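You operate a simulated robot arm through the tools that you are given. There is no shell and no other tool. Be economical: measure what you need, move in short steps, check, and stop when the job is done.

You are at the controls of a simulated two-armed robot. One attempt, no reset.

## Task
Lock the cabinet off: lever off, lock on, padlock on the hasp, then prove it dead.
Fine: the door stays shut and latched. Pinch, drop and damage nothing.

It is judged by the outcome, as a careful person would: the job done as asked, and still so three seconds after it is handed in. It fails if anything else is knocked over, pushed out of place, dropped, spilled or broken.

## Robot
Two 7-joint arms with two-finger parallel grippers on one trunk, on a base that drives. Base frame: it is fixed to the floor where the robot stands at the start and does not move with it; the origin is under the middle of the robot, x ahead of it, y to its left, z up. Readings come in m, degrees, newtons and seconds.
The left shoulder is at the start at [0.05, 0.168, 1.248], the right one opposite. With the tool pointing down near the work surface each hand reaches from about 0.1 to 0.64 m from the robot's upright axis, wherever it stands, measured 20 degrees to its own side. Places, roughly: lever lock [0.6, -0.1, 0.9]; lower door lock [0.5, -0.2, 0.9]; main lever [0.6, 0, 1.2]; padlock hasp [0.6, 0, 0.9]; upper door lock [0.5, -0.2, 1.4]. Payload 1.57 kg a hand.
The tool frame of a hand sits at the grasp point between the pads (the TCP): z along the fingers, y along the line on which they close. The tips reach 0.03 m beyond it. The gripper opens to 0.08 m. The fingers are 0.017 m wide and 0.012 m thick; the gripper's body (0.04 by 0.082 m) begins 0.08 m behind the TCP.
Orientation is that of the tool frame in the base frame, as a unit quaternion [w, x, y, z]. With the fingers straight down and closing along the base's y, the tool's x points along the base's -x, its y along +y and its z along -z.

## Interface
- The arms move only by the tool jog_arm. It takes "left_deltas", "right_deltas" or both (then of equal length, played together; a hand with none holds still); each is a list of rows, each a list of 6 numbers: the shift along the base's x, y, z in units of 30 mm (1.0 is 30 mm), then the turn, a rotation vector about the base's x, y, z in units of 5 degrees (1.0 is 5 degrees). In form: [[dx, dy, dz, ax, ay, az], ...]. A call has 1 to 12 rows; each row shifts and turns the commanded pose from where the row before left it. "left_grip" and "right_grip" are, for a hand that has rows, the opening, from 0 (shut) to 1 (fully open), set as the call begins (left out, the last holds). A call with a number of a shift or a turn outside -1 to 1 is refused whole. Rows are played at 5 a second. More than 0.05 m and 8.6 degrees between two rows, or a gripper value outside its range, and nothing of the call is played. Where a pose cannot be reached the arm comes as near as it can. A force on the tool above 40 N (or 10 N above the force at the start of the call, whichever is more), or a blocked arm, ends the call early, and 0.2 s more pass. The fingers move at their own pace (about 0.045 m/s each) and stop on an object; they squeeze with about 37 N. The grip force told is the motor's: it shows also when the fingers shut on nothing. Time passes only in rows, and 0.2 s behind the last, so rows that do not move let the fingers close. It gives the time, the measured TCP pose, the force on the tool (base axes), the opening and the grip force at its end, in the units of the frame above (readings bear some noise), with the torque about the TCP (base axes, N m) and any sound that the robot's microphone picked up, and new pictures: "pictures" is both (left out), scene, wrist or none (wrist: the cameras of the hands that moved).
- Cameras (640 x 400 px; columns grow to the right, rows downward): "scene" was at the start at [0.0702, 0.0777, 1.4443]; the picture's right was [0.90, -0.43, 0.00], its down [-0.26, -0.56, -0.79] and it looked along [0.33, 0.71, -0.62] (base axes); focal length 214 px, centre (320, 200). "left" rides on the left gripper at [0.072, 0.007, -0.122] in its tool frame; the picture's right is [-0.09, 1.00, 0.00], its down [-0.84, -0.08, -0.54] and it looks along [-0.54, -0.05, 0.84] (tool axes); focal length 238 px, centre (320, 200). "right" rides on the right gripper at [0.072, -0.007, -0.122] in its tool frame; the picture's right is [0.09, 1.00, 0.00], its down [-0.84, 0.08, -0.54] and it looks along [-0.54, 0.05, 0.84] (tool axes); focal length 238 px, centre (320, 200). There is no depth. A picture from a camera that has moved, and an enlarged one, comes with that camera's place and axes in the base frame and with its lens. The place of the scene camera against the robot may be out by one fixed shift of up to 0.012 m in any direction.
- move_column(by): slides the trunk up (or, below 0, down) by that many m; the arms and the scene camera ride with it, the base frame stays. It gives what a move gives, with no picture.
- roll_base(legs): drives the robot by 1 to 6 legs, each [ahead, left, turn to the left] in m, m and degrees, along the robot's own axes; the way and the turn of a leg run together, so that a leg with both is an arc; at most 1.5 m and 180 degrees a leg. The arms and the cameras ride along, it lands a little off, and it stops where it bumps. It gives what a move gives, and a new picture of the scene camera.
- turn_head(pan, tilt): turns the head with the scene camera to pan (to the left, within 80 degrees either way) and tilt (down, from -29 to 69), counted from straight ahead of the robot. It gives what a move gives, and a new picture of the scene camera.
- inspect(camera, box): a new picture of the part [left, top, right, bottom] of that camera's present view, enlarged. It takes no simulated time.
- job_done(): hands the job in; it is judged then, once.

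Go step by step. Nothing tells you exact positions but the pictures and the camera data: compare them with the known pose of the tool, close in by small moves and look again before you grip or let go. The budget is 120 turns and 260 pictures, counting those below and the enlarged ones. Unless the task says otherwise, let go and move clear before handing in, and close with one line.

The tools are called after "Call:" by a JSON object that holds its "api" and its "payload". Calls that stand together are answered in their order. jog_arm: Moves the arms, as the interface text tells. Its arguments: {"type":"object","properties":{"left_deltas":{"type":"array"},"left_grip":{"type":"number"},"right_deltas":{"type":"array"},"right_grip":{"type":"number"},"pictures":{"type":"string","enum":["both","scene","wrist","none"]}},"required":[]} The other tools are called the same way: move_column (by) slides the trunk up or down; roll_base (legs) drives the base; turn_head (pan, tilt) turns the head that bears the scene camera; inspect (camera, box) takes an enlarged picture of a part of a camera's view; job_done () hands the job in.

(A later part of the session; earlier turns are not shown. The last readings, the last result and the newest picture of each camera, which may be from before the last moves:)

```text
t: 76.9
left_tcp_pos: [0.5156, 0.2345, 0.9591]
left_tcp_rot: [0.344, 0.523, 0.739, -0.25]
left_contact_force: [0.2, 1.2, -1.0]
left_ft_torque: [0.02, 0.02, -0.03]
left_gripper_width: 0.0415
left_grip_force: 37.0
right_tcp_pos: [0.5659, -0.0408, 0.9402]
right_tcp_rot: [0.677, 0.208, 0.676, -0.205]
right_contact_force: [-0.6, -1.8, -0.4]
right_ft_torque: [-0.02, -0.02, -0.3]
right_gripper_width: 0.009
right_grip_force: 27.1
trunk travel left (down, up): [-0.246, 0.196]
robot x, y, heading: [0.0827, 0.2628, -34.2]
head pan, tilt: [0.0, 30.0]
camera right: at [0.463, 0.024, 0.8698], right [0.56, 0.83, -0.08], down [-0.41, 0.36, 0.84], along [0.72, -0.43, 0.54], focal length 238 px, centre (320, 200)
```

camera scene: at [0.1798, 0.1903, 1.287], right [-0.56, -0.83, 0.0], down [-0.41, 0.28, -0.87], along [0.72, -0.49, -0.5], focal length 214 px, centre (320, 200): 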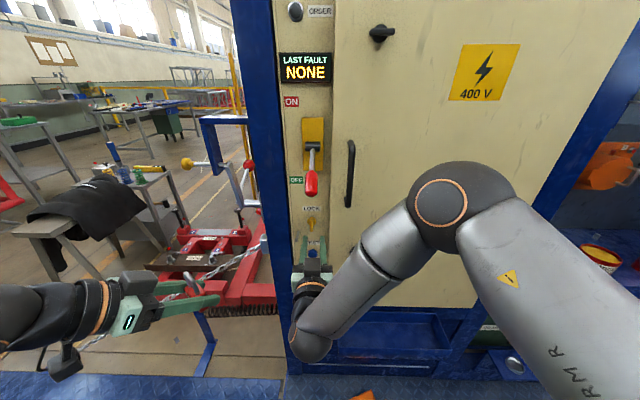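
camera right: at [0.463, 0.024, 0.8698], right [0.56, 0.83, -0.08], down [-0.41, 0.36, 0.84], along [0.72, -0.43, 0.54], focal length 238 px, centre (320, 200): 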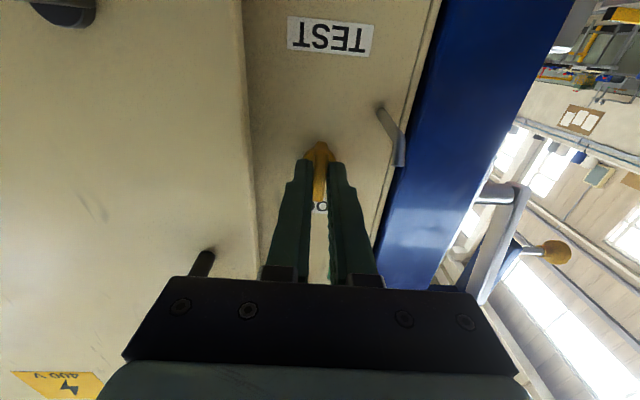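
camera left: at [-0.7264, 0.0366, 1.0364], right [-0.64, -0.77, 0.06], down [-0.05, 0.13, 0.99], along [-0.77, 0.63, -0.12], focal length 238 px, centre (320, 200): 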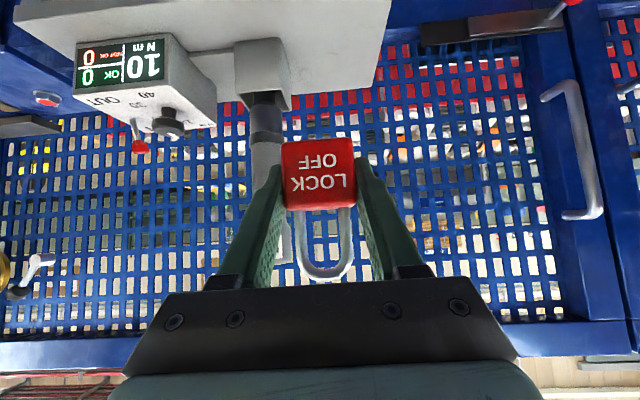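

Paddle gripped (9 mm). I'll try turning it clockwise, first a little, watching torque.

Call:
{"api": "jog_arm", "payload": {"right_deltas": [[0, 0, 0, 0.824, -0.566, 0], [0, 0, 0, 0.824, -0.566, 0], [0, 0, 0, 0.824, -0.566, 0], [0, 0, 0, 0.824, -0.566, 0]], "pictures": "wrist"}}

```text
t: 77.9
left_tcp_pos: [0.5155, 0.2347, 0.9602]
left_tcp_rot: [0.344, 0.522, 0.739, -0.25]
left_contact_force: [-0.5, 0.2, -1.8]
left_ft_torque: [-0.02, 0.0, -0.01]
left_gripper_width: 0.0417
left_grip_force: 37.0
right_tcp_pos: [0.5665, -0.0383, 0.9414]
right_tcp_rot: [0.703, 0.323, 0.629, -0.083]
right_contact_force: [1.6, 0.7, -6.3]
right_ft_torque: [-0.18, -0.22, -0.36]
right_gripper_width: 0.0092
right_grip_force: 27.2
trunk travel left (down, up): [-0.246, 0.196]
robot x, y, heading: [0.0769, 0.2644, -34.3]
head pan, tilt: [0.0, 30.0]
camera right: at [0.4775, 0.0453, 0.8721], right [0.54, 0.8, 0.26], down [-0.57, 0.12, 0.81], along [0.62, -0.59, 0.52], focal length 238 px, centre (320, 200)
```

right: 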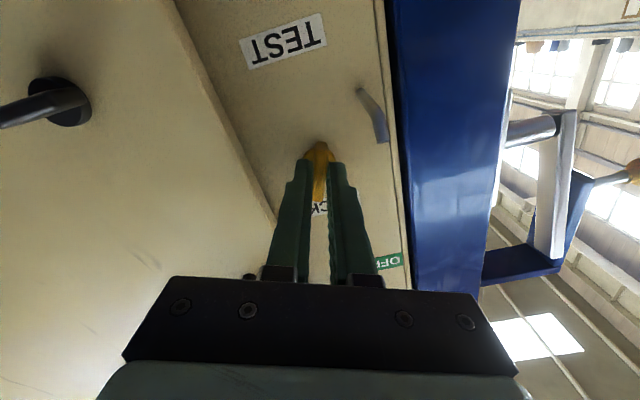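

It turns freely with low torque. I'll continue toward 90°.

Call:
{"api": "jog_arm", "payload": {"right_deltas": [[0, 0, 0, 0.824, -0.566, 0], [0, 0, 0, 0.824, -0.566, 0], [0, 0, 0, 0.824, -0.566, 0], [0, 0, 0, 0.824, -0.566, 0], [0, 0, 0, 0.824, -0.566, 0], [0, 0, 0, 0.824, -0.566, 0], [0, 0, 0, 0.824, -0.566, 0]], "pictures": "wrist"}}

```text
t: 79.5
left_tcp_pos: [0.5179, 0.236, 0.9588]
left_tcp_rot: [0.344, 0.522, 0.74, -0.25]
left_contact_force: [0.3, -0.3, -1.9]
left_ft_torque: [-0.04, 0.0, 0.03]
left_gripper_width: 0.0416
left_grip_force: 36.9
right_tcp_pos: [0.5685, -0.038, 0.943]
right_tcp_rot: [0.698, 0.496, 0.5, 0.133]
right_contact_force: [9.1, 10.1, 1.4]
right_ft_torque: [-0.13, -0.12, -0.28]
right_gripper_width: 0.009
right_grip_force: 27.6
trunk travel left (down, up): [-0.246, 0.196]
robot x, y, heading: [0.077, 0.2649, -34.2]
head pan, tilt: [0.0, 30.0]
camera right: at [0.4991, 0.0766, 0.8957], right [0.35, 0.53, 0.77], down [-0.81, -0.23, 0.53], along [0.46, -0.81, 0.35], focal length 238 px, centre (320, 200)
```

right: 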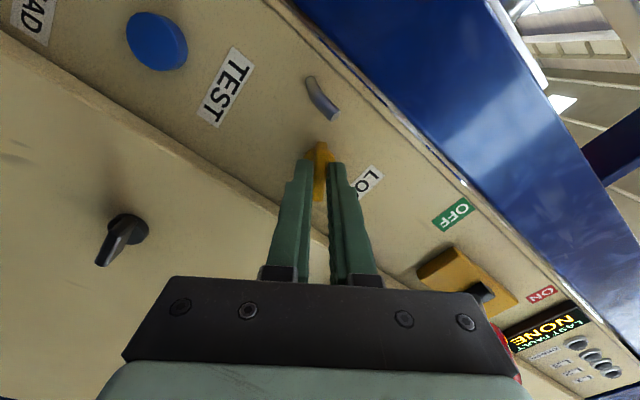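

Still turning, with a slight sideways load; I'll nudge to relieve it and continue.

Call:
{"api": "jog_arm", "payload": {"right_deltas": [[0.04, 0.06, 0, 0.824, -0.566, 0], [0.02, 0.03, 0, 0.824, -0.566, 0], [0, 0, 0, 0.824, -0.566, 0], [0, 0, 0, 0.824, -0.566, 0], [0, 0, 0, 0.824, -0.566, 0], [0, 0, 0, 0.824, -0.566, 0], [0, 0, 0, 0.824, -0.566, 0]], "pictures": "wrist"}}

```text
t: 81.1
left_tcp_pos: [0.5151, 0.235, 0.9599]
left_tcp_rot: [0.344, 0.523, 0.739, -0.25]
left_contact_force: [0.2, 0.4, -1.1]
left_ft_torque: [0.0, -0.02, -0.03]
left_gripper_width: 0.0415
left_grip_force: 37.2
right_tcp_pos: [0.5682, -0.0366, 0.946]
right_tcp_rot: [0.629, 0.623, 0.324, 0.334]
right_contact_force: [0.3, 1.9, 16.2]
right_ft_torque: [-0.41, 0.1, -0.56]
right_gripper_width: 0.0085
right_grip_force: 27.8
trunk travel left (down, up): [-0.246, 0.196]
robot x, y, heading: [0.0815, 0.2637, -34.3]
head pan, tilt: [0.0, 30.0]
camera right: at [0.5099, 0.0917, 0.9366], right [0.04, 0.08, 1.0], down [-0.92, -0.38, 0.06], along [0.38, -0.92, 0.06], focal length 238 px, centre (320, 200)
```

right: 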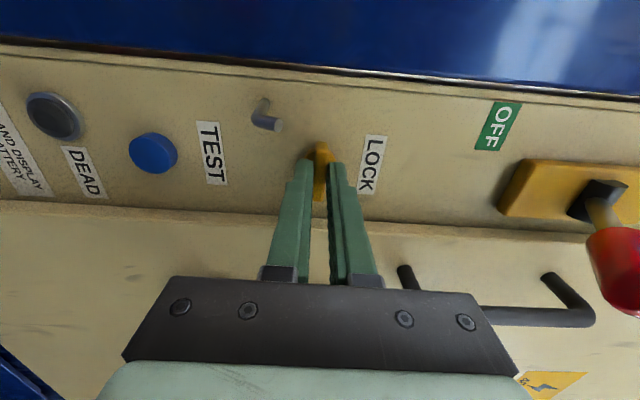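

The paddle is turned about 90° and now shows end-stop torque. I'll release, back off and look.

Call:
{"api": "jog_arm", "payload": {"right_deltas": [[0, 0, 0, 0, 0, 0], [0, 0, 0, 0, 0, 0], [-0.7, 0.48, 0, 0, 0, 0], [-0.7, 0.48, 0, 0, 0, 0], [-0.7, 0.48, 0, 0, 0, 0]], "right_grip": 0.38, "pictures": "both"}}

Call:
{"api": "inspect", "payload": {"camera": "right", "box": [220, 60, 460, 210]}}

```text
t: 82.3
left_tcp_pos: [0.5161, 0.2343, 0.9595]
left_tcp_rot: [0.344, 0.522, 0.739, -0.249]
left_contact_force: [0.1, -0.3, -1.6]
left_ft_torque: [-0.02, 0.0, 0.0]
left_gripper_width: 0.0416
left_grip_force: 37.5
right_tcp_pos: [0.5045, 0.007, 0.9436]
right_tcp_rot: [0.628, 0.625, 0.325, 0.332]
right_contact_force: [-0.5, -0.4, 0.5]
right_ft_torque: [0.02, 0.01, 0.0]
right_gripper_width: 0.0306
right_grip_force: 0.0
trunk travel left (down, up): [-0.246, 0.196]
robot x, y, heading: [0.0779, 0.2623, -34.6]
head pan, tilt: [0.0, 30.0]
camera scene: at [0.1798, 0.1904, 1.2871], right [-0.56, -0.83, 0.0], down [-0.41, 0.28, -0.87], along [0.72, -0.49, -0.5], focal length 214 px, centre (320, 200)
camera right: at [0.4459, 0.1356, 0.9357], right [0.04, 0.07, 1.0], down [-0.92, -0.38, 0.07], along [0.39, -0.92, 0.05], focal length 238 px, centre (320, 200)
```

scene: 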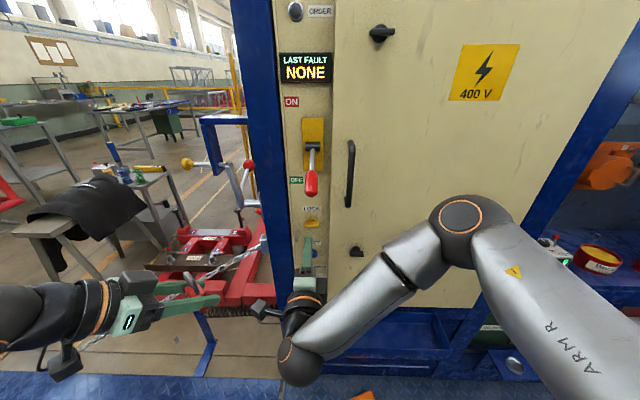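
right: 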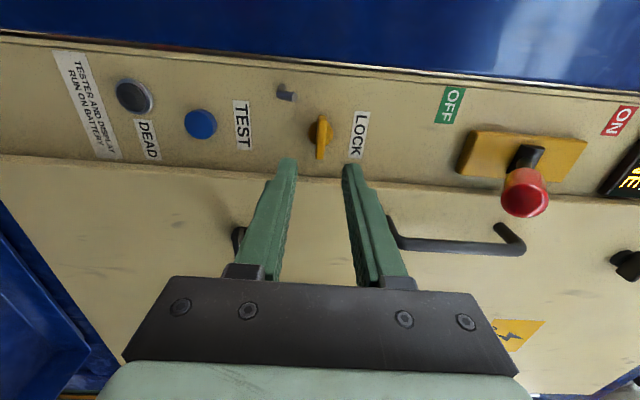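

```text
2.67 times, centred on (340, 135) of right
camera zoom: at [0.4459, 0.1356, 0.9357], right [0.04, 0.07, 1.0], down [-0.92, -0.38, 0.07], along [0.39, -0.92, 0.05], focal length 636 px, centre (267, 373)
```

zoom: 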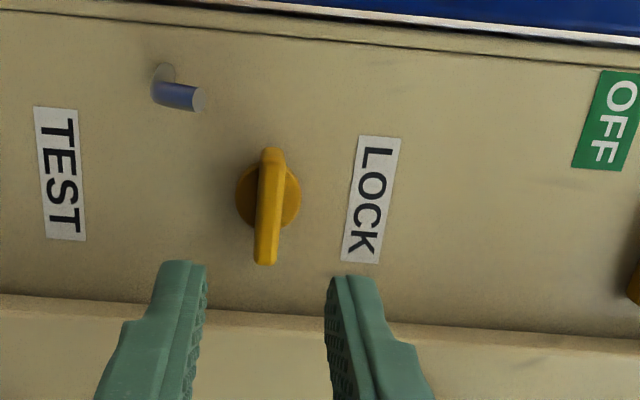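

The LOCK paddle is now horizontal (on). I'll withdraw the right hand to the right, turning it back, while the left hand yaws to face the panel.

Call:
{"api": "jog_arm", "payload": {"right_deltas": [[-0.8, 0.55, 0, 0, 0, 0], [-0.8, 0.55, 0, 0, 0, 0], [-0.6, 0.0, 0, -0.824, 0.566, 0], [-0.5, -0.6, 0, -0.824, 0.566, 0], [-0.5, -0.8, 0, -0.824, 0.566, 0], [-0.5, -0.8, 0, -0.824, 0.566, 0], [-0.4, -0.8, 0, -0.824, 0.566, 0], [-0.4, -0.8, 0, -0.824, 0.566, 0], [-0.3, -0.6, 0, -0.824, 0.566, 0], [0, 0, 0, -0.824, 0.566, 0], [0, 0, 0, -0.824, 0.566, 0], [0, 0, 0, -0.824, 0.566, 0]], "right_grip": 0, "pictures": "none"}}

Call:
{"api": "jog_arm", "payload": {"left_deltas": [[-0.5, 0, 0, 0, 0, 1], [-0.5, 0, 0, 0, 0, 1], [-0.5, 0, 0, 0, 0, 1], [0, 0, 0, 0, 0, 1], [0, 0, 0, 0, 0, 1], [0, 0, 0, 0, 0, 1], [0, 0, 0, 0, 0, 1], [0, 0, 0, 0, 0, 0.6]], "pictures": "both"}}

```text
t: 84.9
left_tcp_pos: [0.5168, 0.2356, 0.9593]
left_tcp_rot: [0.344, 0.522, 0.74, -0.249]
left_contact_force: [-0.6, -0.1, -1.2]
left_ft_torque: [0.01, -0.02, 0.0]
left_gripper_width: 0.0414
left_grip_force: 36.8
right_tcp_pos: [0.3695, -0.0695, 0.9575]
right_tcp_rot: [0.707, 0.428, 0.562, 0.037]
right_contact_force: [0.2, 0.4, -0.9]
right_ft_torque: [0.03, 0.01, -0.02]
right_gripper_width: 0.0003
right_grip_force: 21.2
right hand out of reach, approached as far as the arm can: row 8, 9
trunk travel left (down, up): [-0.246, 0.196]
robot x, y, heading: [0.0793, 0.2615, -34.4]
head pan, tilt: [0.0, 30.0]
```

```text
t: 86.7
left_tcp_pos: [0.5558, 0.2055, 0.9688]
left_tcp_rot: [0.406, 0.252, 0.87, -0.122]
left_contact_force: [-0.4, 0.4, -0.6]
left_ft_torque: [0.03, 0.01, -0.01]
left_gripper_width: 0.0413
left_grip_force: 36.8
left hand out of reach, approached as far as the arm can: row 1, 2, 3, 4, 5, 6
right_tcp_pos: [0.3705, -0.0674, 0.9562]
right_tcp_rot: [0.707, 0.429, 0.561, 0.038]
right_contact_force: [0.5, 0.5, 0.0]
right_ft_torque: [0.02, 0.0, -0.04]
right_gripper_width: 0.0
right_grip_force: 21.0
trunk travel left (down, up): [-0.246, 0.196]
robot x, y, heading: [0.0811, 0.2645, -34.3]
head pan, tilt: [0.0, 30.0]
camera scene: at [0.1798, 0.1903, 1.287], right [-0.56, -0.83, 0.0], down [-0.41, 0.28, -0.87], along [0.72, -0.49, -0.5], focal length 214 px, centre (320, 200)
camera left: at [0.4407, 0.2871, 0.9915], right [0.59, 0.81, 0.06], down [0.06, -0.12, 0.99], along [0.81, -0.58, -0.12], focal length 238 px, centre (320, 200)
```

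scene: 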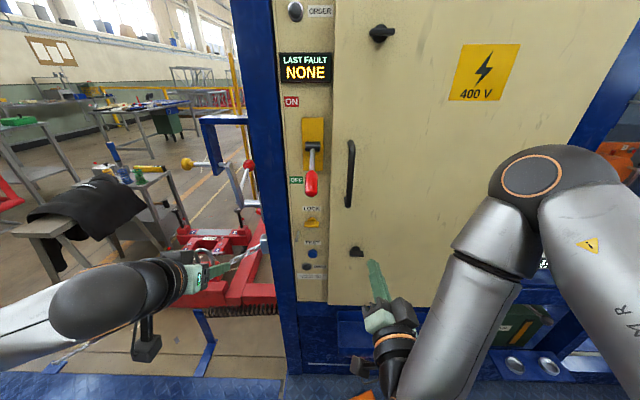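
left: 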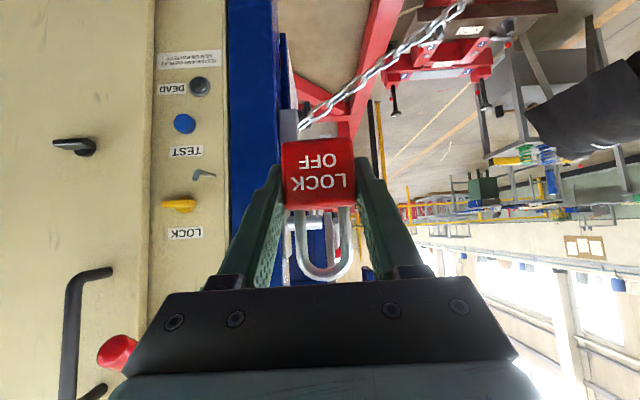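

Left hand faces the panel. I'll shift the right hand further right for room, then bring the padlock in front of the pin.

Call:
{"api": "jog_arm", "payload": {"right_deltas": [[-0.5, -0.75, 0, 0, 0, 0], [-0.5, -0.75, 0, 0, 0, 0], [-0.5, -0.75, 0, 0, 0, 0]], "pictures": "none"}}

Call:
{"api": "jog_arm", "payload": {"left_deltas": [[-0.19, -0.94, -0.4, 0, 0, -0.3], [-0.19, -0.94, -0.4, 0, 0, 0], [-0.19, -0.94, -0.4, 0, 0, 0], [-0.19, -0.94, -0.4, 0, 0, 0], [-0.19, -0.94, -0.4, 0, 0, 0]], "pictures": "both"}}

Call:
{"api": "inspect", "payload": {"camera": "left", "box": [160, 80, 400, 280]}}

```text
t: 87.5
left_tcp_pos: [0.5547, 0.2056, 0.9692]
left_tcp_rot: [0.406, 0.253, 0.87, -0.123]
left_contact_force: [0.3, 1.2, -1.2]
left_ft_torque: [0.02, 0.01, -0.01]
left_gripper_width: 0.0415
left_grip_force: 37.2
right_tcp_pos: [0.3556, -0.0739, 0.9745]
right_tcp_rot: [0.707, 0.429, 0.561, 0.037]
right_contact_force: [-0.9, 0.5, -0.3]
right_ft_torque: [-0.01, 0.0, 0.0]
right_gripper_width: 0.0
right_grip_force: 21.6
right hand out of reach, approached as far as the arm can: row 1, 2, 3
trunk travel left (down, up): [-0.246, 0.196]
robot x, y, heading: [0.0782, 0.2633, -34.3]
head pan, tilt: [0.0, 30.0]
```

```text
t: 88.7
left_tcp_pos: [0.5252, 0.0642, 0.9066]
left_tcp_rot: [0.405, 0.264, 0.866, -0.129]
left_contact_force: [0.3, -0.1, -1.2]
left_ft_torque: [0.03, 0.01, 0.02]
left_gripper_width: 0.0412
left_grip_force: 37.1
right_tcp_pos: [0.3552, -0.0742, 0.9746]
right_tcp_rot: [0.708, 0.427, 0.562, 0.039]
right_contact_force: [-0.1, 0.4, 0.5]
right_ft_torque: [0.0, 0.0, 0.0]
right_gripper_width: 0.0
right_grip_force: 21.4
trunk travel left (down, up): [-0.246, 0.196]
robot x, y, heading: [0.078, 0.2631, -34.2]
head pan, tilt: [0.0, 30.0]
camera scene: at [0.1798, 0.1901, 1.287], right [-0.56, -0.83, 0.0], down [-0.41, 0.28, -0.87], along [0.72, -0.49, -0.5], focal length 214 px, centre (320, 200)
camera left: at [0.4136, 0.1492, 0.9288], right [0.61, 0.79, 0.06], down [0.06, -0.12, 0.99], along [0.79, -0.6, -0.12], focal length 238 px, centre (320, 200)
```

scene: 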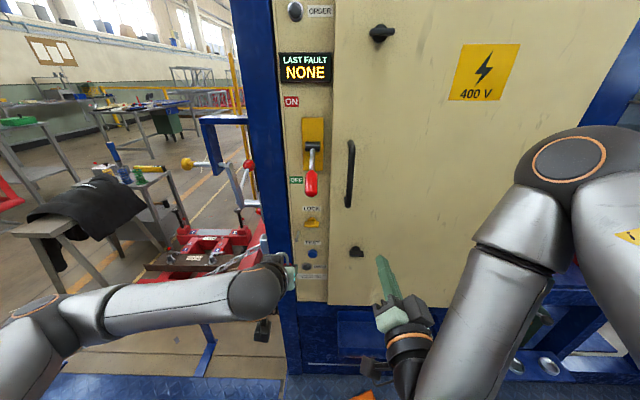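
left: 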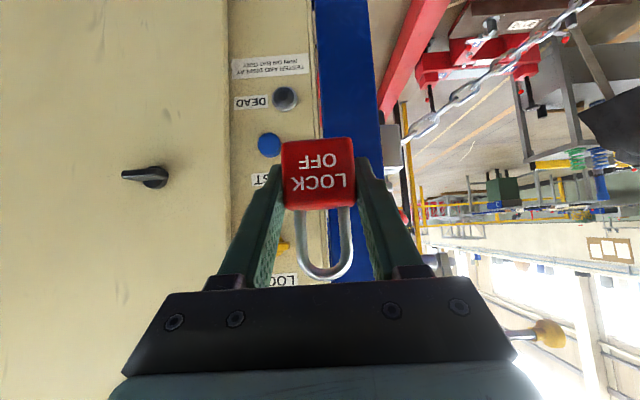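

```text
2.00 times, centred on (280, 180) of left
camera zoom: at [0.4136, 0.1492, 0.9288], right [0.61, 0.79, 0.06], down [0.06, -0.12, 0.99], along [0.79, -0.6, -0.12], focal length 477 px, centre (400, 240)
```

zoom: 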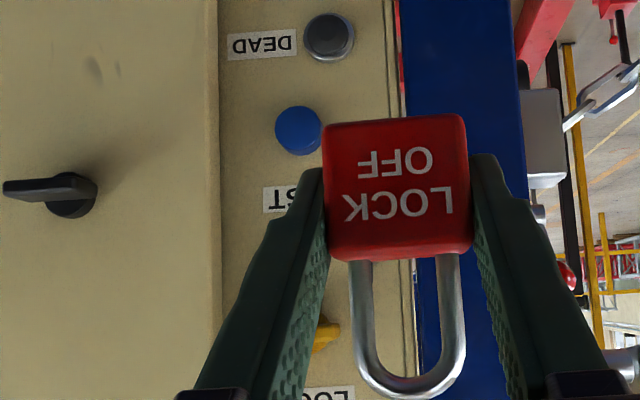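

The pin is hidden behind the padlock as expected. I'll centre the shackle on the pin, still just in front of its lip, and look.

Call:
{"api": "jog_arm", "payload": {"left_deltas": [[0.0, -0.64, -0.4, 0, 0, 0], [0.2, -0.5, -0.4, 0, 0, 0]], "pictures": "none"}}

Call:
{"api": "inspect", "payload": {"camera": "left", "box": [220, 120, 420, 290]}}

Call:
{"api": "inspect", "payload": {"camera": "scene", "box": [240, 180, 360, 310]}}

```text
t: 89.3
left_tcp_pos: [0.5326, 0.0311, 0.884]
left_tcp_rot: [0.405, 0.264, 0.866, -0.129]
left_contact_force: [-0.5, -0.3, -0.8]
left_ft_torque: [-0.04, 0.03, -0.02]
left_gripper_width: 0.0416
left_grip_force: 36.9
right_tcp_pos: [0.3567, -0.0746, 0.9763]
right_tcp_rot: [0.708, 0.427, 0.561, 0.038]
right_contact_force: [1.0, -0.3, 0.4]
right_ft_torque: [0.02, -0.02, -0.02]
right_gripper_width: 0.0
right_grip_force: 21.6
trunk travel left (down, up): [-0.246, 0.196]
robot x, y, heading: [0.0792, 0.2632, -34.3]
head pan, tilt: [0.0, 30.0]
```

```text
2.35 times, centred on (320, 205) of left
camera zoom: at [0.4193, 0.116, 0.906], right [0.61, 0.79, 0.06], down [0.06, -0.12, 0.99], along [0.79, -0.6, -0.12], focal length 561 px, centre (320, 188)
```

zoom: 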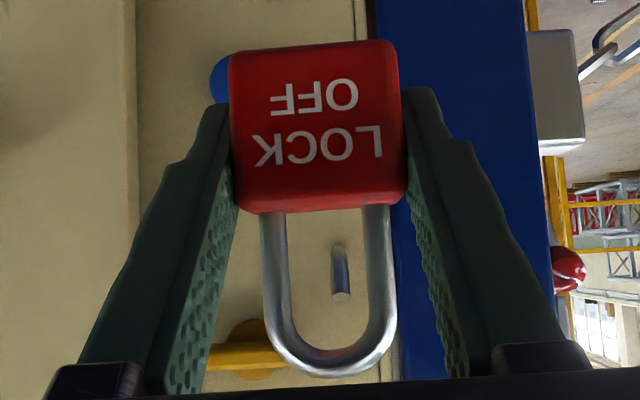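

```text
3.08 times, centred on (300, 245) of scene
camera zoom: at [0.1799, 0.1901, 1.287], right [-0.56, -0.83, 0.0], down [-0.41, 0.28, -0.87], along [0.72, -0.49, -0.5], focal length 660 px, centre (382, 62)
```

zoom: 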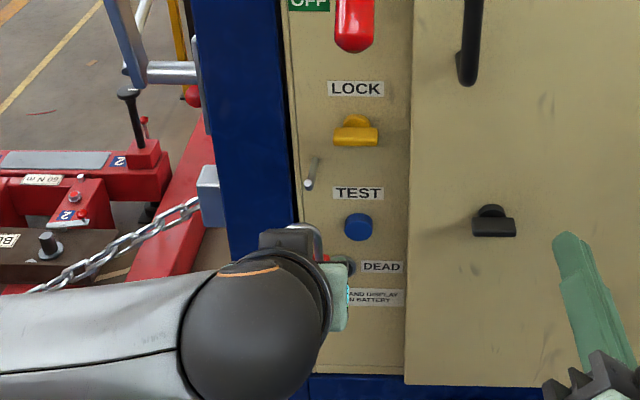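

The pin is seen neatly through the shackle, centred. I'll lower 3 mm and slide the shackle over the lip.

Call:
{"api": "jog_arm", "payload": {"left_deltas": [[0.4, -0.275, -0.1, 0, 0, 0], [0.4, -0.275, 0, 0, 0, 0], [0.4, -0.275, 0, 0, 0, 0]], "pictures": "none"}}

Call:
{"api": "inspect", "payload": {"camera": "left", "box": [220, 120, 420, 290]}}

```text
t: 90.1
left_tcp_pos: [0.5677, 0.0079, 0.8808]
left_tcp_rot: [0.405, 0.264, 0.866, -0.129]
left_contact_force: [0.0, 0.7, -0.4]
left_ft_torque: [0.02, 0.03, 0.03]
left_gripper_width: 0.0415
left_grip_force: 37.3
right_tcp_pos: [0.355, -0.0749, 0.9752]
right_tcp_rot: [0.707, 0.428, 0.561, 0.038]
right_contact_force: [0.3, -0.5, 0.7]
right_ft_torque: [-0.01, 0.03, -0.01]
right_gripper_width: 0.0001
right_grip_force: 21.5
trunk travel left (down, up): [-0.246, 0.196]
robot x, y, heading: [0.0767, 0.2627, -34.0]
head pan, tilt: [0.0, 30.0]
```

```text
2.35 times, centred on (320, 205) of left
camera zoom: at [0.4556, 0.0913, 0.9034], right [0.61, 0.79, 0.06], down [0.06, -0.12, 0.99], along [0.79, -0.6, -0.12], focal length 561 px, centre (320, 188)
```

zoom: 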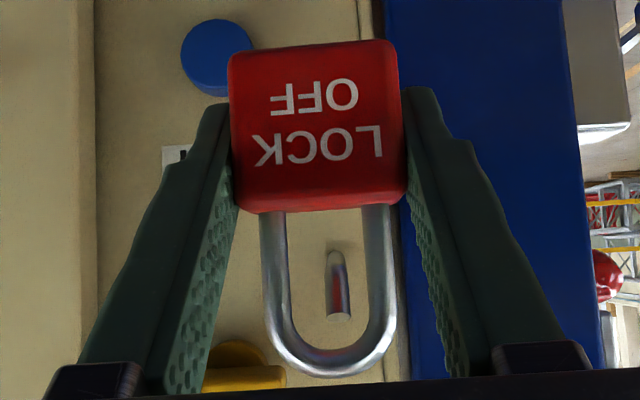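

Clearances are good all round. I'll advance the last 30 mm in small steps.

Call:
{"api": "jog_arm", "payload": {"left_deltas": [[0.3, -0.15, 0, 0, 0, 0], [0.3, -0.19, 0, 0, 0, 0], [0.24, -0.17, 0, 0, 0, 0]], "pictures": "none"}}

Call:
{"api": "inspect", "payload": {"camera": "left", "box": [220, 120, 420, 290]}}

```text
t: 90.9
left_tcp_pos: [0.5934, -0.0084, 0.8823]
left_tcp_rot: [0.405, 0.264, 0.866, -0.129]
left_contact_force: [-0.9, 0.0, -0.6]
left_ft_torque: [-0.01, 0.02, -0.01]
left_gripper_width: 0.0416
left_grip_force: 36.7
right_tcp_pos: [0.3555, -0.0745, 0.9755]
right_tcp_rot: [0.708, 0.427, 0.561, 0.038]
right_contact_force: [-0.1, -1.4, 0.1]
right_ft_torque: [0.02, 0.01, 0.02]
right_gripper_width: 0.0001
right_grip_force: 21.5
trunk travel left (down, up): [-0.246, 0.196]
robot x, y, heading: [0.0794, 0.2624, -34.1]
head pan, tilt: [0.0, 30.0]
```

```text
2.35 times, centred on (320, 205) of left
camera zoom: at [0.4807, 0.0763, 0.9037], right [0.61, 0.79, 0.06], down [0.06, -0.12, 0.99], along [0.79, -0.6, -0.12], focal length 561 px, centre (320, 188)
```

zoom: 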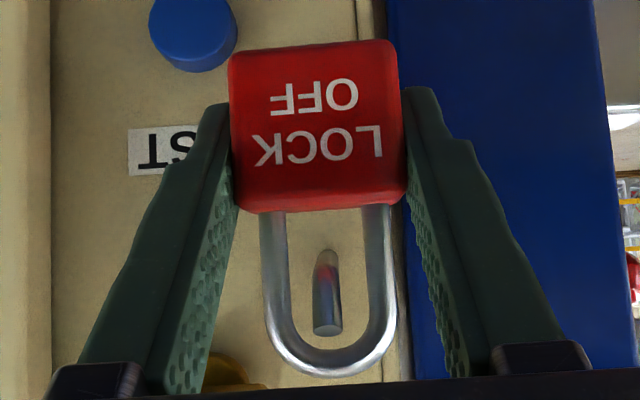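

The lip is now through the shackle. The right fingertip would come close to the TEST button when lowering, so I'll shift 4 mm left and 5 mm outward while lowering gently.

Call:
{"api": "jog_arm", "payload": {"left_deltas": [[-0.06, 0.2, 0, 0, 0, 0], [0, 0, -0.2, 0, 0, 0], [0, 0, -0.2, 0, 0, 0]], "pictures": "none"}}

Call:
{"api": "inspect", "payload": {"camera": "left", "box": [220, 100, 420, 290]}}

Call:
{"api": "inspect", "payload": {"camera": "scene", "box": [260, 200, 340, 280]}}

```text
t: 91.7
left_tcp_pos: [0.5926, -0.0049, 0.877]
left_tcp_rot: [0.41, 0.262, 0.864, -0.132]
left_contact_force: [10.1, -14.0, 16.8]
left_ft_torque: [0.56, 0.59, -0.01]
left_gripper_width: 0.042
left_grip_force: 37.0
right_tcp_pos: [0.3551, -0.0748, 0.9767]
right_tcp_rot: [0.708, 0.429, 0.561, 0.037]
right_contact_force: [-0.1, 0.7, -0.2]
right_ft_torque: [-0.04, 0.03, -0.01]
right_gripper_width: 0.0
right_grip_force: 21.4
trunk travel left (down, up): [-0.246, 0.196]
robot x, y, heading: [0.0781, 0.261, -34.1]
head pan, tilt: [0.0, 30.0]
```

```text
2.11 times, centred on (320, 195) of left
camera zoom: at [0.4803, 0.0808, 0.8969], right [0.61, 0.79, 0.06], down [0.05, -0.11, 0.99], along [0.79, -0.6, -0.11], focal length 502 px, centre (320, 210)
```

zoom: 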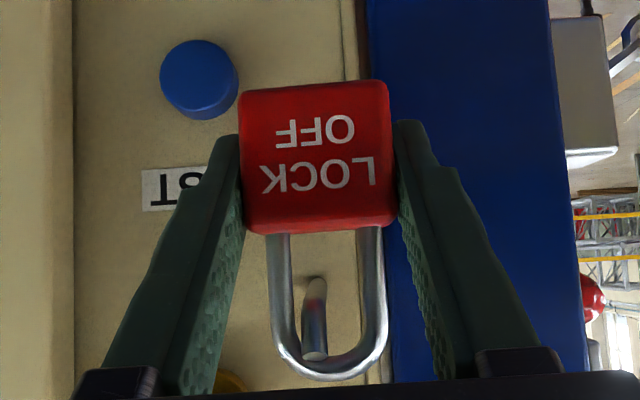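

```text
5.00 times, centred on (300, 240) of scene
camera zoom: at [0.179, 0.19, 1.2876], right [-0.56, -0.83, 0.0], down [-0.41, 0.28, -0.87], along [0.72, -0.49, -0.5], focal length 1072 px, centre (420, 0)
```

zoom: 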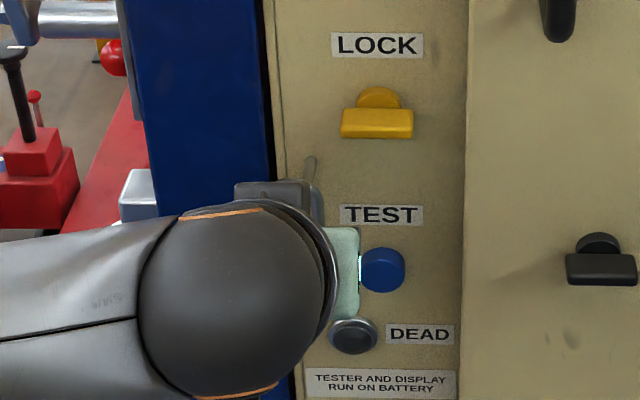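

The lip is touching the shackle arch, so the shackle must go deeper, and a small roll will clear the TEST button. First I'll raise 15 mm and move 9 mm further in.

Call:
{"api": "jog_arm", "payload": {"left_deltas": [[0, 0, 0.45, 0, 0, 0], [0.12, -0.09, 0, 0, 0, 0], [0.12, -0.09, 0, 0, 0, 0]], "pictures": "none"}}

Call:
{"api": "inspect", "payload": {"camera": "left", "box": [220, 100, 420, 290]}}

```text
t: 92.5
left_tcp_pos: [0.5978, -0.0081, 0.8825]
left_tcp_rot: [0.403, 0.264, 0.867, -0.127]
left_contact_force: [-1.2, 0.7, -1.4]
left_ft_torque: [-0.04, 0.01, -0.02]
left_gripper_width: 0.0418
left_grip_force: 37.1
right_tcp_pos: [0.3547, -0.0738, 0.9762]
right_tcp_rot: [0.708, 0.428, 0.561, 0.039]
right_contact_force: [1.3, 0.9, 0.8]
right_ft_torque: [-0.01, 0.0, 0.0]
right_gripper_width: 0.0
right_grip_force: 21.6
trunk travel left (down, up): [-0.246, 0.196]
robot x, y, heading: [0.0824, 0.2664, -34.3]
head pan, tilt: [0.0, 30.0]
```

```text
2.11 times, centred on (320, 195) of left
camera zoom: at [0.4853, 0.0771, 0.905], right [0.61, 0.79, 0.06], down [0.06, -0.12, 0.99], along [0.79, -0.6, -0.12], focal length 502 px, centre (320, 210)
```

zoom: 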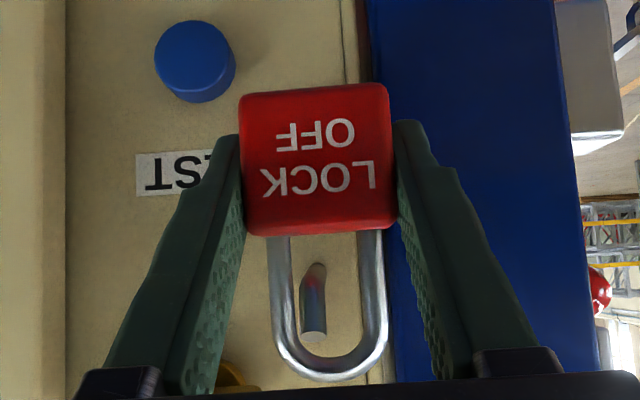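

Free again with the pin well inside. I'll roll the padlock 15° about the pin axis so the fingers clear the TEST button.

Call:
{"api": "jog_arm", "payload": {"left_deltas": [[0.078, 0.054, 0, 0.824, -0.566, 0], [0.078, 0.054, 0, 0.824, -0.566, 0], [0.078, 0.054, 0, 0.824, -0.566, 0]], "pictures": "none"}}

Call:
{"api": "inspect", "payload": {"camera": "left", "box": [220, 100, 420, 290]}}

```text
t: 93.3
left_tcp_pos: [0.6058, -0.0031, 0.8832]
left_tcp_rot: [0.437, 0.315, 0.842, -0.014]
left_contact_force: [-0.4, -1.1, -1.1]
left_ft_torque: [0.02, -0.01, -0.01]
left_gripper_width: 0.0413
left_grip_force: 36.9
right_tcp_pos: [0.3561, -0.0738, 0.975]
right_tcp_rot: [0.707, 0.428, 0.561, 0.038]
right_contact_force: [0.2, 0.0, -0.1]
right_ft_torque: [-0.01, 0.02, -0.02]
right_gripper_width: 0.0
right_grip_force: 21.2
trunk travel left (down, up): [-0.246, 0.196]
robot x, y, heading: [0.0784, 0.2659, -34.2]
head pan, tilt: [0.0, 30.0]
```

```text
2.11 times, centred on (320, 195) of left
camera zoom: at [0.4892, 0.0765, 0.9062], right [0.58, 0.75, 0.32], down [-0.09, -0.33, 0.94], along [0.81, -0.57, -0.13], focal length 502 px, centre (320, 210)
```

zoom: 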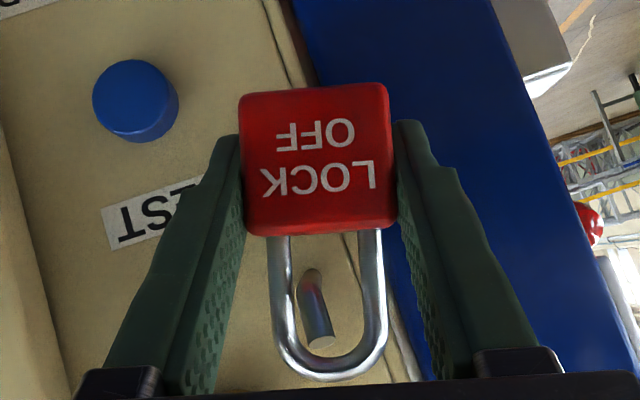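

Clear. I'll roll 5° more for extra margin, then lower gently onto the pin.

Call:
{"api": "jog_arm", "payload": {"left_deltas": [[0.06, 0.1, 0.0, 0.824, -0.566, 0], [0, 0, -0.2, 0, 0, 0], [0, 0, -0.2, 0, 0, 0]], "pictures": "none"}}

Call:
{"api": "inspect", "payload": {"camera": "left", "box": [220, 100, 420, 290]}}

```text
t: 94.1
left_tcp_pos: [0.6061, 0.0004, 0.8705]
left_tcp_rot: [0.446, 0.331, 0.831, 0.023]
left_contact_force: [0.0, 0.2, -0.6]
left_ft_torque: [-0.01, -0.02, 0.02]
left_gripper_width: 0.0417
left_grip_force: 37.6
right_tcp_pos: [0.3547, -0.0739, 0.9756]
right_tcp_rot: [0.708, 0.427, 0.561, 0.039]
right_contact_force: [-0.5, -0.5, 0.0]
right_ft_torque: [0.0, 0.03, -0.01]
right_gripper_width: 0.0
right_grip_force: 21.3
trunk travel left (down, up): [-0.246, 0.196]
robot x, y, heading: [0.079, 0.2625, -34.1]
head pan, tilt: [0.0, 30.0]
```

```text
2.11 times, centred on (320, 195) of left
camera zoom: at [0.4903, 0.0778, 0.8938], right [0.56, 0.72, 0.4], down [-0.13, -0.4, 0.91], along [0.82, -0.56, -0.13], focal length 502 px, centre (320, 210)
```

zoom: 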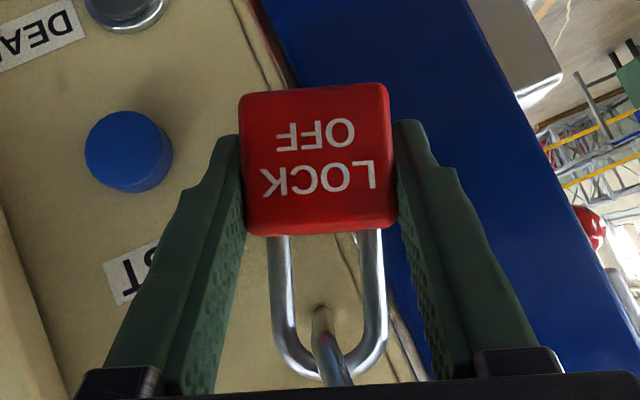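

The lip is now clearly outside the shackle. I'll keep lowering gently until it rests on the pin.

Call:
{"api": "jog_arm", "payload": {"left_deltas": [[0, 0, -0.12, 0, 0, 0], [0, 0, -0.12, 0, 0, 0], [0, 0, -0.1, 0, 0, 0]], "pictures": "none"}}

Call:
{"api": "inspect", "payload": {"camera": "left", "box": [220, 100, 420, 290]}}

```text
t: 94.9
left_tcp_pos: [0.607, -0.0034, 0.8684]
left_tcp_rot: [0.453, 0.329, 0.829, 0.02]
left_contact_force: [0.9, -4.7, 27.0]
left_ft_torque: [-0.15, 0.23, 0.04]
left_gripper_width: 0.041
left_grip_force: 36.7
right_tcp_pos: [0.3537, -0.0737, 0.9765]
right_tcp_rot: [0.708, 0.428, 0.56, 0.038]
right_contact_force: [0.8, 0.7, 0.1]
right_ft_torque: [-0.01, -0.03, 0.05]
right_gripper_width: 0.0001
right_grip_force: 21.0
trunk travel left (down, up): [-0.246, 0.196]
robot x, y, heading: [0.0772, 0.2617, -34.2]
head pan, tilt: [0.0, 30.0]
```

```text
2.11 times, centred on (320, 195) of left
camera zoom: at [0.49, 0.0754, 0.8894], right [0.56, 0.73, 0.4], down [-0.14, -0.39, 0.91], along [0.82, -0.57, -0.11], focal length 502 px, centre (320, 210)
```

zoom: 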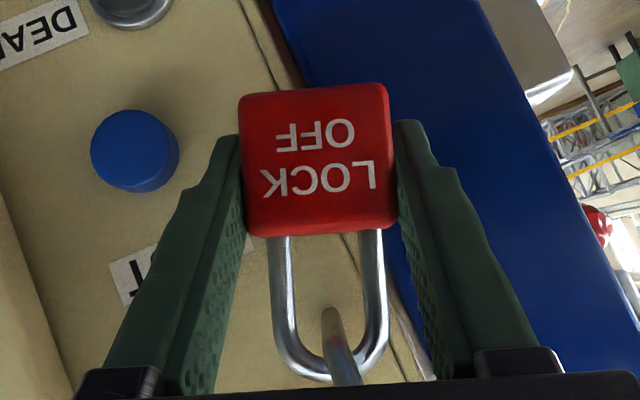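

The shackle now bears on the pin (27 N up). I'll ease the load, then open the fingers a little.

Call:
{"api": "jog_arm", "payload": {"left_deltas": [[0, 0, 0.22, 0, 0, 0]], "pictures": "none"}}

Call:
{"api": "jog_arm", "payload": {"left_deltas": [[0, 0, 0, 0, 0, 0], [0, 0, 0, 0, 0, 0], [0, 0, 0, 0, 0, 0], [0, 0, 0, 0, 0, 0]], "left_grip": 0.66, "pictures": "none"}}

Call:
{"api": "inspect", "payload": {"camera": "left", "box": [220, 100, 420, 290]}}

```text
t: 95.3
left_tcp_pos: [0.6061, -0.0019, 0.8674]
left_tcp_rot: [0.448, 0.332, 0.83, 0.021]
left_contact_force: [2.7, -10.1, 12.9]
left_ft_torque: [0.22, 0.2, 0.13]
left_gripper_width: 0.0414
left_grip_force: 36.7
right_tcp_pos: [0.3545, -0.0733, 0.9753]
right_tcp_rot: [0.708, 0.427, 0.561, 0.039]
right_contact_force: [0.8, 0.7, -0.1]
right_ft_torque: [0.03, -0.02, 0.04]
right_gripper_width: 0.0001
right_grip_force: 21.0
trunk travel left (down, up): [-0.246, 0.196]
robot x, y, heading: [0.0816, 0.2669, -34.2]
head pan, tilt: [0.0, 30.0]
```

```text
t: 96.3
left_tcp_pos: [0.6068, -0.0003, 0.8689]
left_tcp_rot: [0.446, 0.33, 0.831, 0.023]
left_contact_force: [0.3, -1.1, -0.7]
left_ft_torque: [0.01, -0.01, 0.01]
left_gripper_width: 0.0529
left_grip_force: 0.3
right_tcp_pos: [0.3548, -0.0744, 0.9754]
right_tcp_rot: [0.708, 0.427, 0.562, 0.038]
right_contact_force: [-0.1, 0.5, 0.1]
right_ft_torque: [0.0, -0.02, 0.01]
right_gripper_width: 0.0
right_grip_force: 21.3
trunk travel left (down, up): [-0.246, 0.196]
robot x, y, heading: [0.0772, 0.2632, -34.1]
head pan, tilt: [0.0, 30.0]
```

```text
2.11 times, centred on (320, 195) of left
camera zoom: at [0.49, 0.0772, 0.8913], right [0.56, 0.72, 0.4], down [-0.13, -0.4, 0.91], along [0.82, -0.56, -0.13], focal length 502 px, centre (320, 210)
```

zoom: 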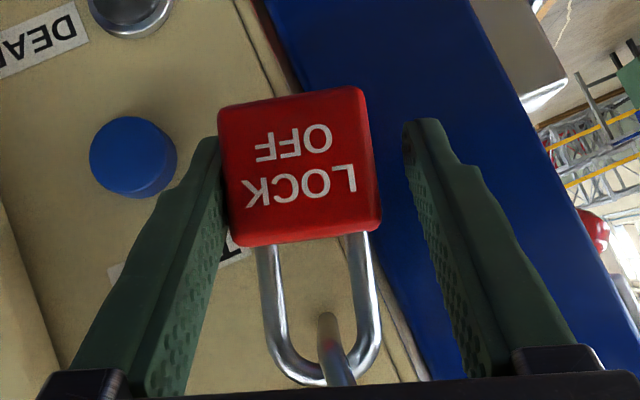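

The padlock hangs on the pin, leaning on the right finger. I'll raise the hand 12 mm and roll it back so the padlock eases to plumb.

Call:
{"api": "jog_arm", "payload": {"left_deltas": [[0, 0, 0.2, 0, 0, 0], [0, 0, 0.2, 0, 0, 0], [-0.04, -0.06, -0.03, -0.824, 0.566, 0], [-0.04, -0.06, -0.03, -0.824, 0.566, 0], [-0.04, -0.06, -0.03, -0.824, 0.566, 0]], "pictures": "none"}}

Call:
{"api": "inspect", "payload": {"camera": "left", "box": [220, 100, 420, 290]}}

```text
t: 97.5
left_tcp_pos: [0.6027, -0.0065, 0.8767]
left_tcp_rot: [0.416, 0.282, 0.86, -0.092]
left_contact_force: [0.1, 0.2, -0.3]
left_ft_torque: [-0.02, 0.0, -0.01]
left_gripper_width: 0.0526
left_grip_force: 0.0
right_tcp_pos: [0.3545, -0.0729, 0.9758]
right_tcp_rot: [0.707, 0.428, 0.561, 0.038]
right_contact_force: [0.0, 0.1, 0.3]
right_ft_torque: [0.02, 0.03, 0.02]
right_gripper_width: 0.0001
right_grip_force: 21.6
trunk travel left (down, up): [-0.246, 0.196]
robot x, y, heading: [0.078, 0.2651, -34.2]
head pan, tilt: [0.0, 30.0]
```

```text
2.11 times, centred on (320, 195) of left
camera zoom: at [0.4898, 0.0763, 0.8998], right [0.6, 0.78, 0.15], down [0.01, -0.19, 0.98], along [0.8, -0.59, -0.12], focal length 502 px, centre (320, 210)
```

zoom: 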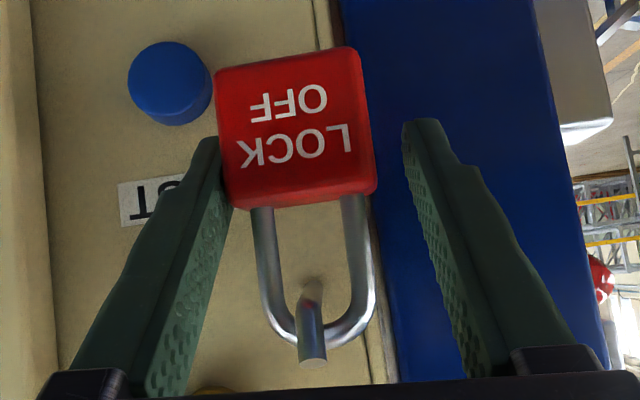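

Padlock hangs practically plumb on the pin with the lip outside. I'll back the left hand straight out.

Call:
{"api": "jog_arm", "payload": {"left_deltas": [[-0.03, -0.045, 0, 0, 0, 0], [-0.4, 0.275, 0, 0, 0, 0], [-0.6, 0.41, 0, 0, 0, 0], [-0.8, 0.55, 0, 0, 0, 0], [-0.8, 0.55, 0, 0, 0, 0], [-0.6, 0.6, 0, 0, 0, 0]], "pictures": "wrist"}}

Call:
{"api": "inspect", "payload": {"camera": "left", "box": [200, 80, 440, 280]}}

```text
t: 98.9
left_tcp_pos: [0.5084, 0.0662, 0.8779]
left_tcp_rot: [0.417, 0.281, 0.86, -0.091]
left_contact_force: [0.2, -0.7, -0.4]
left_ft_torque: [-0.01, 0.01, -0.03]
left_gripper_width: 0.0527
left_grip_force: 0.0
right_tcp_pos: [0.3541, -0.0734, 0.9751]
right_tcp_rot: [0.708, 0.428, 0.561, 0.039]
right_contact_force: [-0.1, -0.1, -0.7]
right_ft_torque: [0.0, 0.0, -0.01]
right_gripper_width: 0.0001
right_grip_force: 21.5
trunk travel left (down, up): [-0.246, 0.196]
robot x, y, heading: [0.0787, 0.2661, -34.1]
head pan, tilt: [0.0, 30.0]
camera left: at [0.3945, 0.1487, 0.9007], right [0.6, 0.78, 0.15], down [0.01, -0.19, 0.98], along [0.8, -0.59, -0.12], focal length 238 px, centre (320, 200)
```

left: 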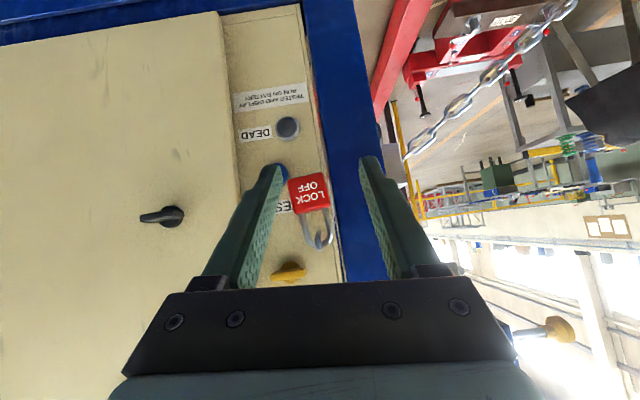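

```text
2.00 times, centred on (320, 180) of left
camera zoom: at [0.3945, 0.1487, 0.9007], right [0.6, 0.78, 0.15], down [0.01, -0.19, 0.98], along [0.8, -0.59, -0.12], focal length 477 px, centre (320, 240)
```

zoom: 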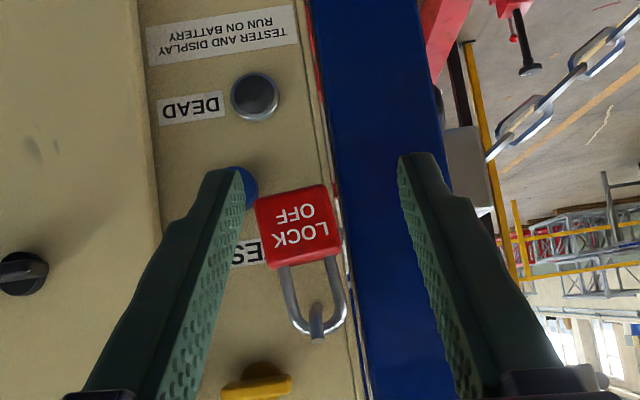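

The padlock hangs well. Before pressing TEST with the left hand's closed fingers, I'll tuck the right hand up and right for room.

Call:
{"api": "jog_arm", "payload": {"right_deltas": [[0, 0, 1, -0.824, 0.566, 0], [0, 0, 1, -0.824, 0.566, 0], [0, 0, 1, -0.824, 0.566, 0], [0, 0, 1, -0.824, 0.566, 0], [-0.3, -0.45, 1, -0.824, 0.566, 0], [-0.3, -0.45, 1, -0.824, 0.566, 0], [-0.3, -0.45, 0, -0.824, 0.566, 0], [-0.3, -0.45, 0, -0.824, 0.566, 0]], "pictures": "none"}}

Call:
{"api": "jog_arm", "payload": {"left_deltas": [[-0.3, -0.4, -0.4, 0, 0, 0], [-0.3, -0.4, -0.4, -0.824, 0.566, 0], [-0.3, -0.4, -0.4, 0, 0, 0], [-0.24, -0.42, -0.4, 0, 0, 0]], "left_grip": 0, "pictures": "both"}}

Call:
{"api": "inspect", "payload": {"camera": "left", "box": [200, 80, 440, 280]}}

```text
t: 100.7
left_tcp_pos: [0.5075, 0.0647, 0.8783]
left_tcp_rot: [0.416, 0.283, 0.86, -0.092]
left_contact_force: [1.0, 0.1, 0.0]
left_ft_torque: [0.0, 0.03, 0.05]
left_gripper_width: 0.0529
left_grip_force: 0.0
right_tcp_pos: [0.3593, -0.1307, 1.1537]
right_tcp_rot: [0.676, 0.208, 0.676, -0.205]
right_contact_force: [0.6, 0.9, 0.0]
right_ft_torque: [0.0, 0.0, -0.01]
right_gripper_width: 0.0
right_grip_force: 21.2
right hand out of reach, approached as far as the arm can: row 1, 2, 3, 5, 7, 8
trunk travel left (down, up): [-0.246, 0.196]
robot x, y, heading: [0.0777, 0.2672, -34.2]
head pan, tilt: [0.0, 30.0]
```

```text
t: 101.7
left_tcp_pos: [0.4738, 0.015, 0.8295]
left_tcp_rot: [0.405, 0.265, 0.866, -0.129]
left_contact_force: [-0.3, -0.1, 0.0]
left_ft_torque: [0.03, -0.01, -0.04]
left_gripper_width: 0.0
left_grip_force: 19.7
right_tcp_pos: [0.3586, -0.1317, 1.1547]
right_tcp_rot: [0.677, 0.209, 0.676, -0.204]
right_contact_force: [-0.3, 0.7, -0.5]
right_ft_torque: [-0.04, -0.02, -0.01]
right_gripper_width: 0.0
right_grip_force: 21.5
trunk travel left (down, up): [-0.246, 0.196]
robot x, y, heading: [0.0752, 0.2667, -34.4]
head pan, tilt: [0.0, 30.0]
camera scene: at [0.1797, 0.1902, 1.2871], right [-0.56, -0.83, 0.0], down [-0.41, 0.28, -0.87], along [0.72, -0.49, -0.5], focal length 214 px, centre (320, 200)
camera left: at [0.3599, 0.0997, 0.8508], right [0.61, 0.79, 0.06], down [0.06, -0.12, 0.99], along [0.79, -0.6, -0.12], focal length 238 px, centre (320, 200)
```

scene: 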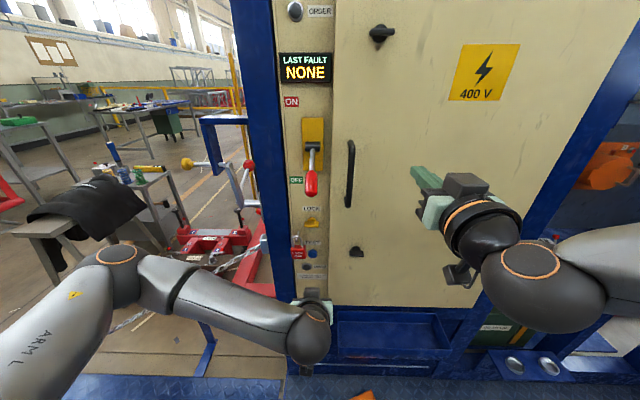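
left: 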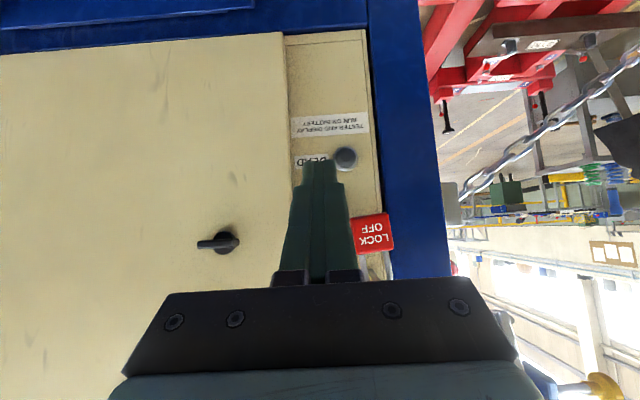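

```text
2.00 times, centred on (320, 180) of left
camera zoom: at [0.3599, 0.0997, 0.8508], right [0.61, 0.79, 0.06], down [0.06, -0.12, 0.99], along [0.79, -0.6, -0.12], focal length 477 px, centre (320, 240)
```

zoom: 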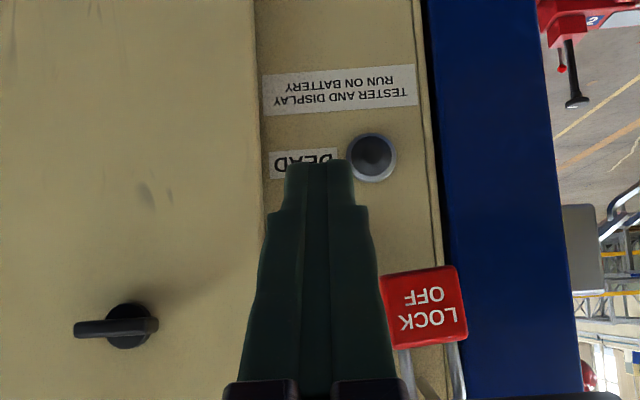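

The button is behind the fingers; best estimate for TEST: lateral aligned with LOCK, z≈0.829. I'll raise slightly and approach.

Call:
{"api": "jog_arm", "payload": {"left_deltas": [[0.1, 0.15, 0.58, 0, 0, 0], [0.7, -0.48, 0, 0, 0, 0], [0.7, -0.48, 0, 0, 0, 0], [0.7, -0.48, 0, 0, 0, 0]], "pictures": "none"}}

Call:
{"api": "inspect", "payload": {"camera": "left", "box": [220, 80, 420, 250]}}

Call:
{"api": "inspect", "payload": {"camera": "scene", "box": [260, 200, 360, 290]}}

```text
t: 102.7
left_tcp_pos: [0.5399, -0.023, 0.8468]
left_tcp_rot: [0.405, 0.265, 0.866, -0.129]
left_contact_force: [0.2, 0.3, 0.5]
left_ft_torque: [-0.01, -0.02, -0.03]
left_gripper_width: 0.0002
left_grip_force: 21.5
right_tcp_pos: [0.3593, -0.1314, 1.155]
right_tcp_rot: [0.677, 0.21, 0.676, -0.205]
right_contact_force: [0.2, 0.1, -0.3]
right_ft_torque: [0.03, 0.01, -0.01]
right_gripper_width: 0.0
right_grip_force: 20.9
trunk travel left (down, up): [-0.246, 0.196]
robot x, y, heading: [0.0781, 0.2612, -34.1]
head pan, tilt: [0.0, 30.0]
```

```text
2.35 times, centred on (320, 165) of left
camera zoom: at [0.4276, 0.0616, 0.8696], right [0.61, 0.79, 0.06], down [0.06, -0.12, 0.99], along [0.79, -0.6, -0.12], focal length 561 px, centre (320, 282)
```

zoom: 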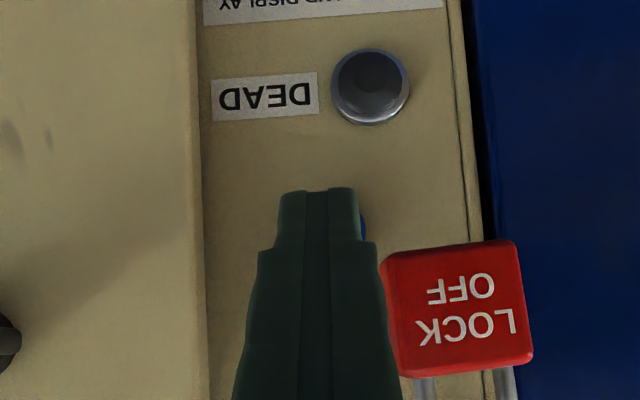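

```text
4.44 times, centred on (310, 245) of scene
camera zoom: at [0.1798, 0.1903, 1.287], right [-0.56, -0.83, 0.0], down [-0.41, 0.28, -0.87], along [0.72, -0.49, -0.5], focal length 953 px, centre (364, 0)
```

zoom: 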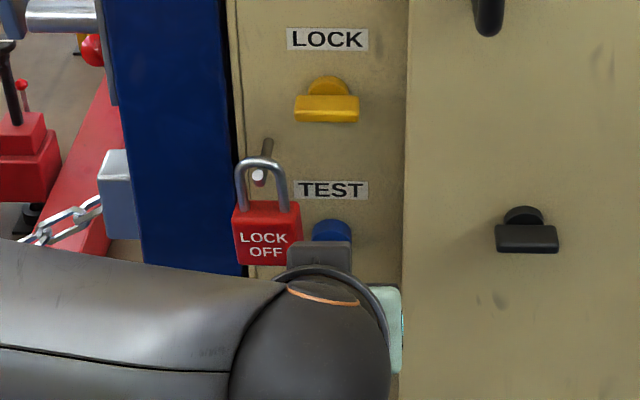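

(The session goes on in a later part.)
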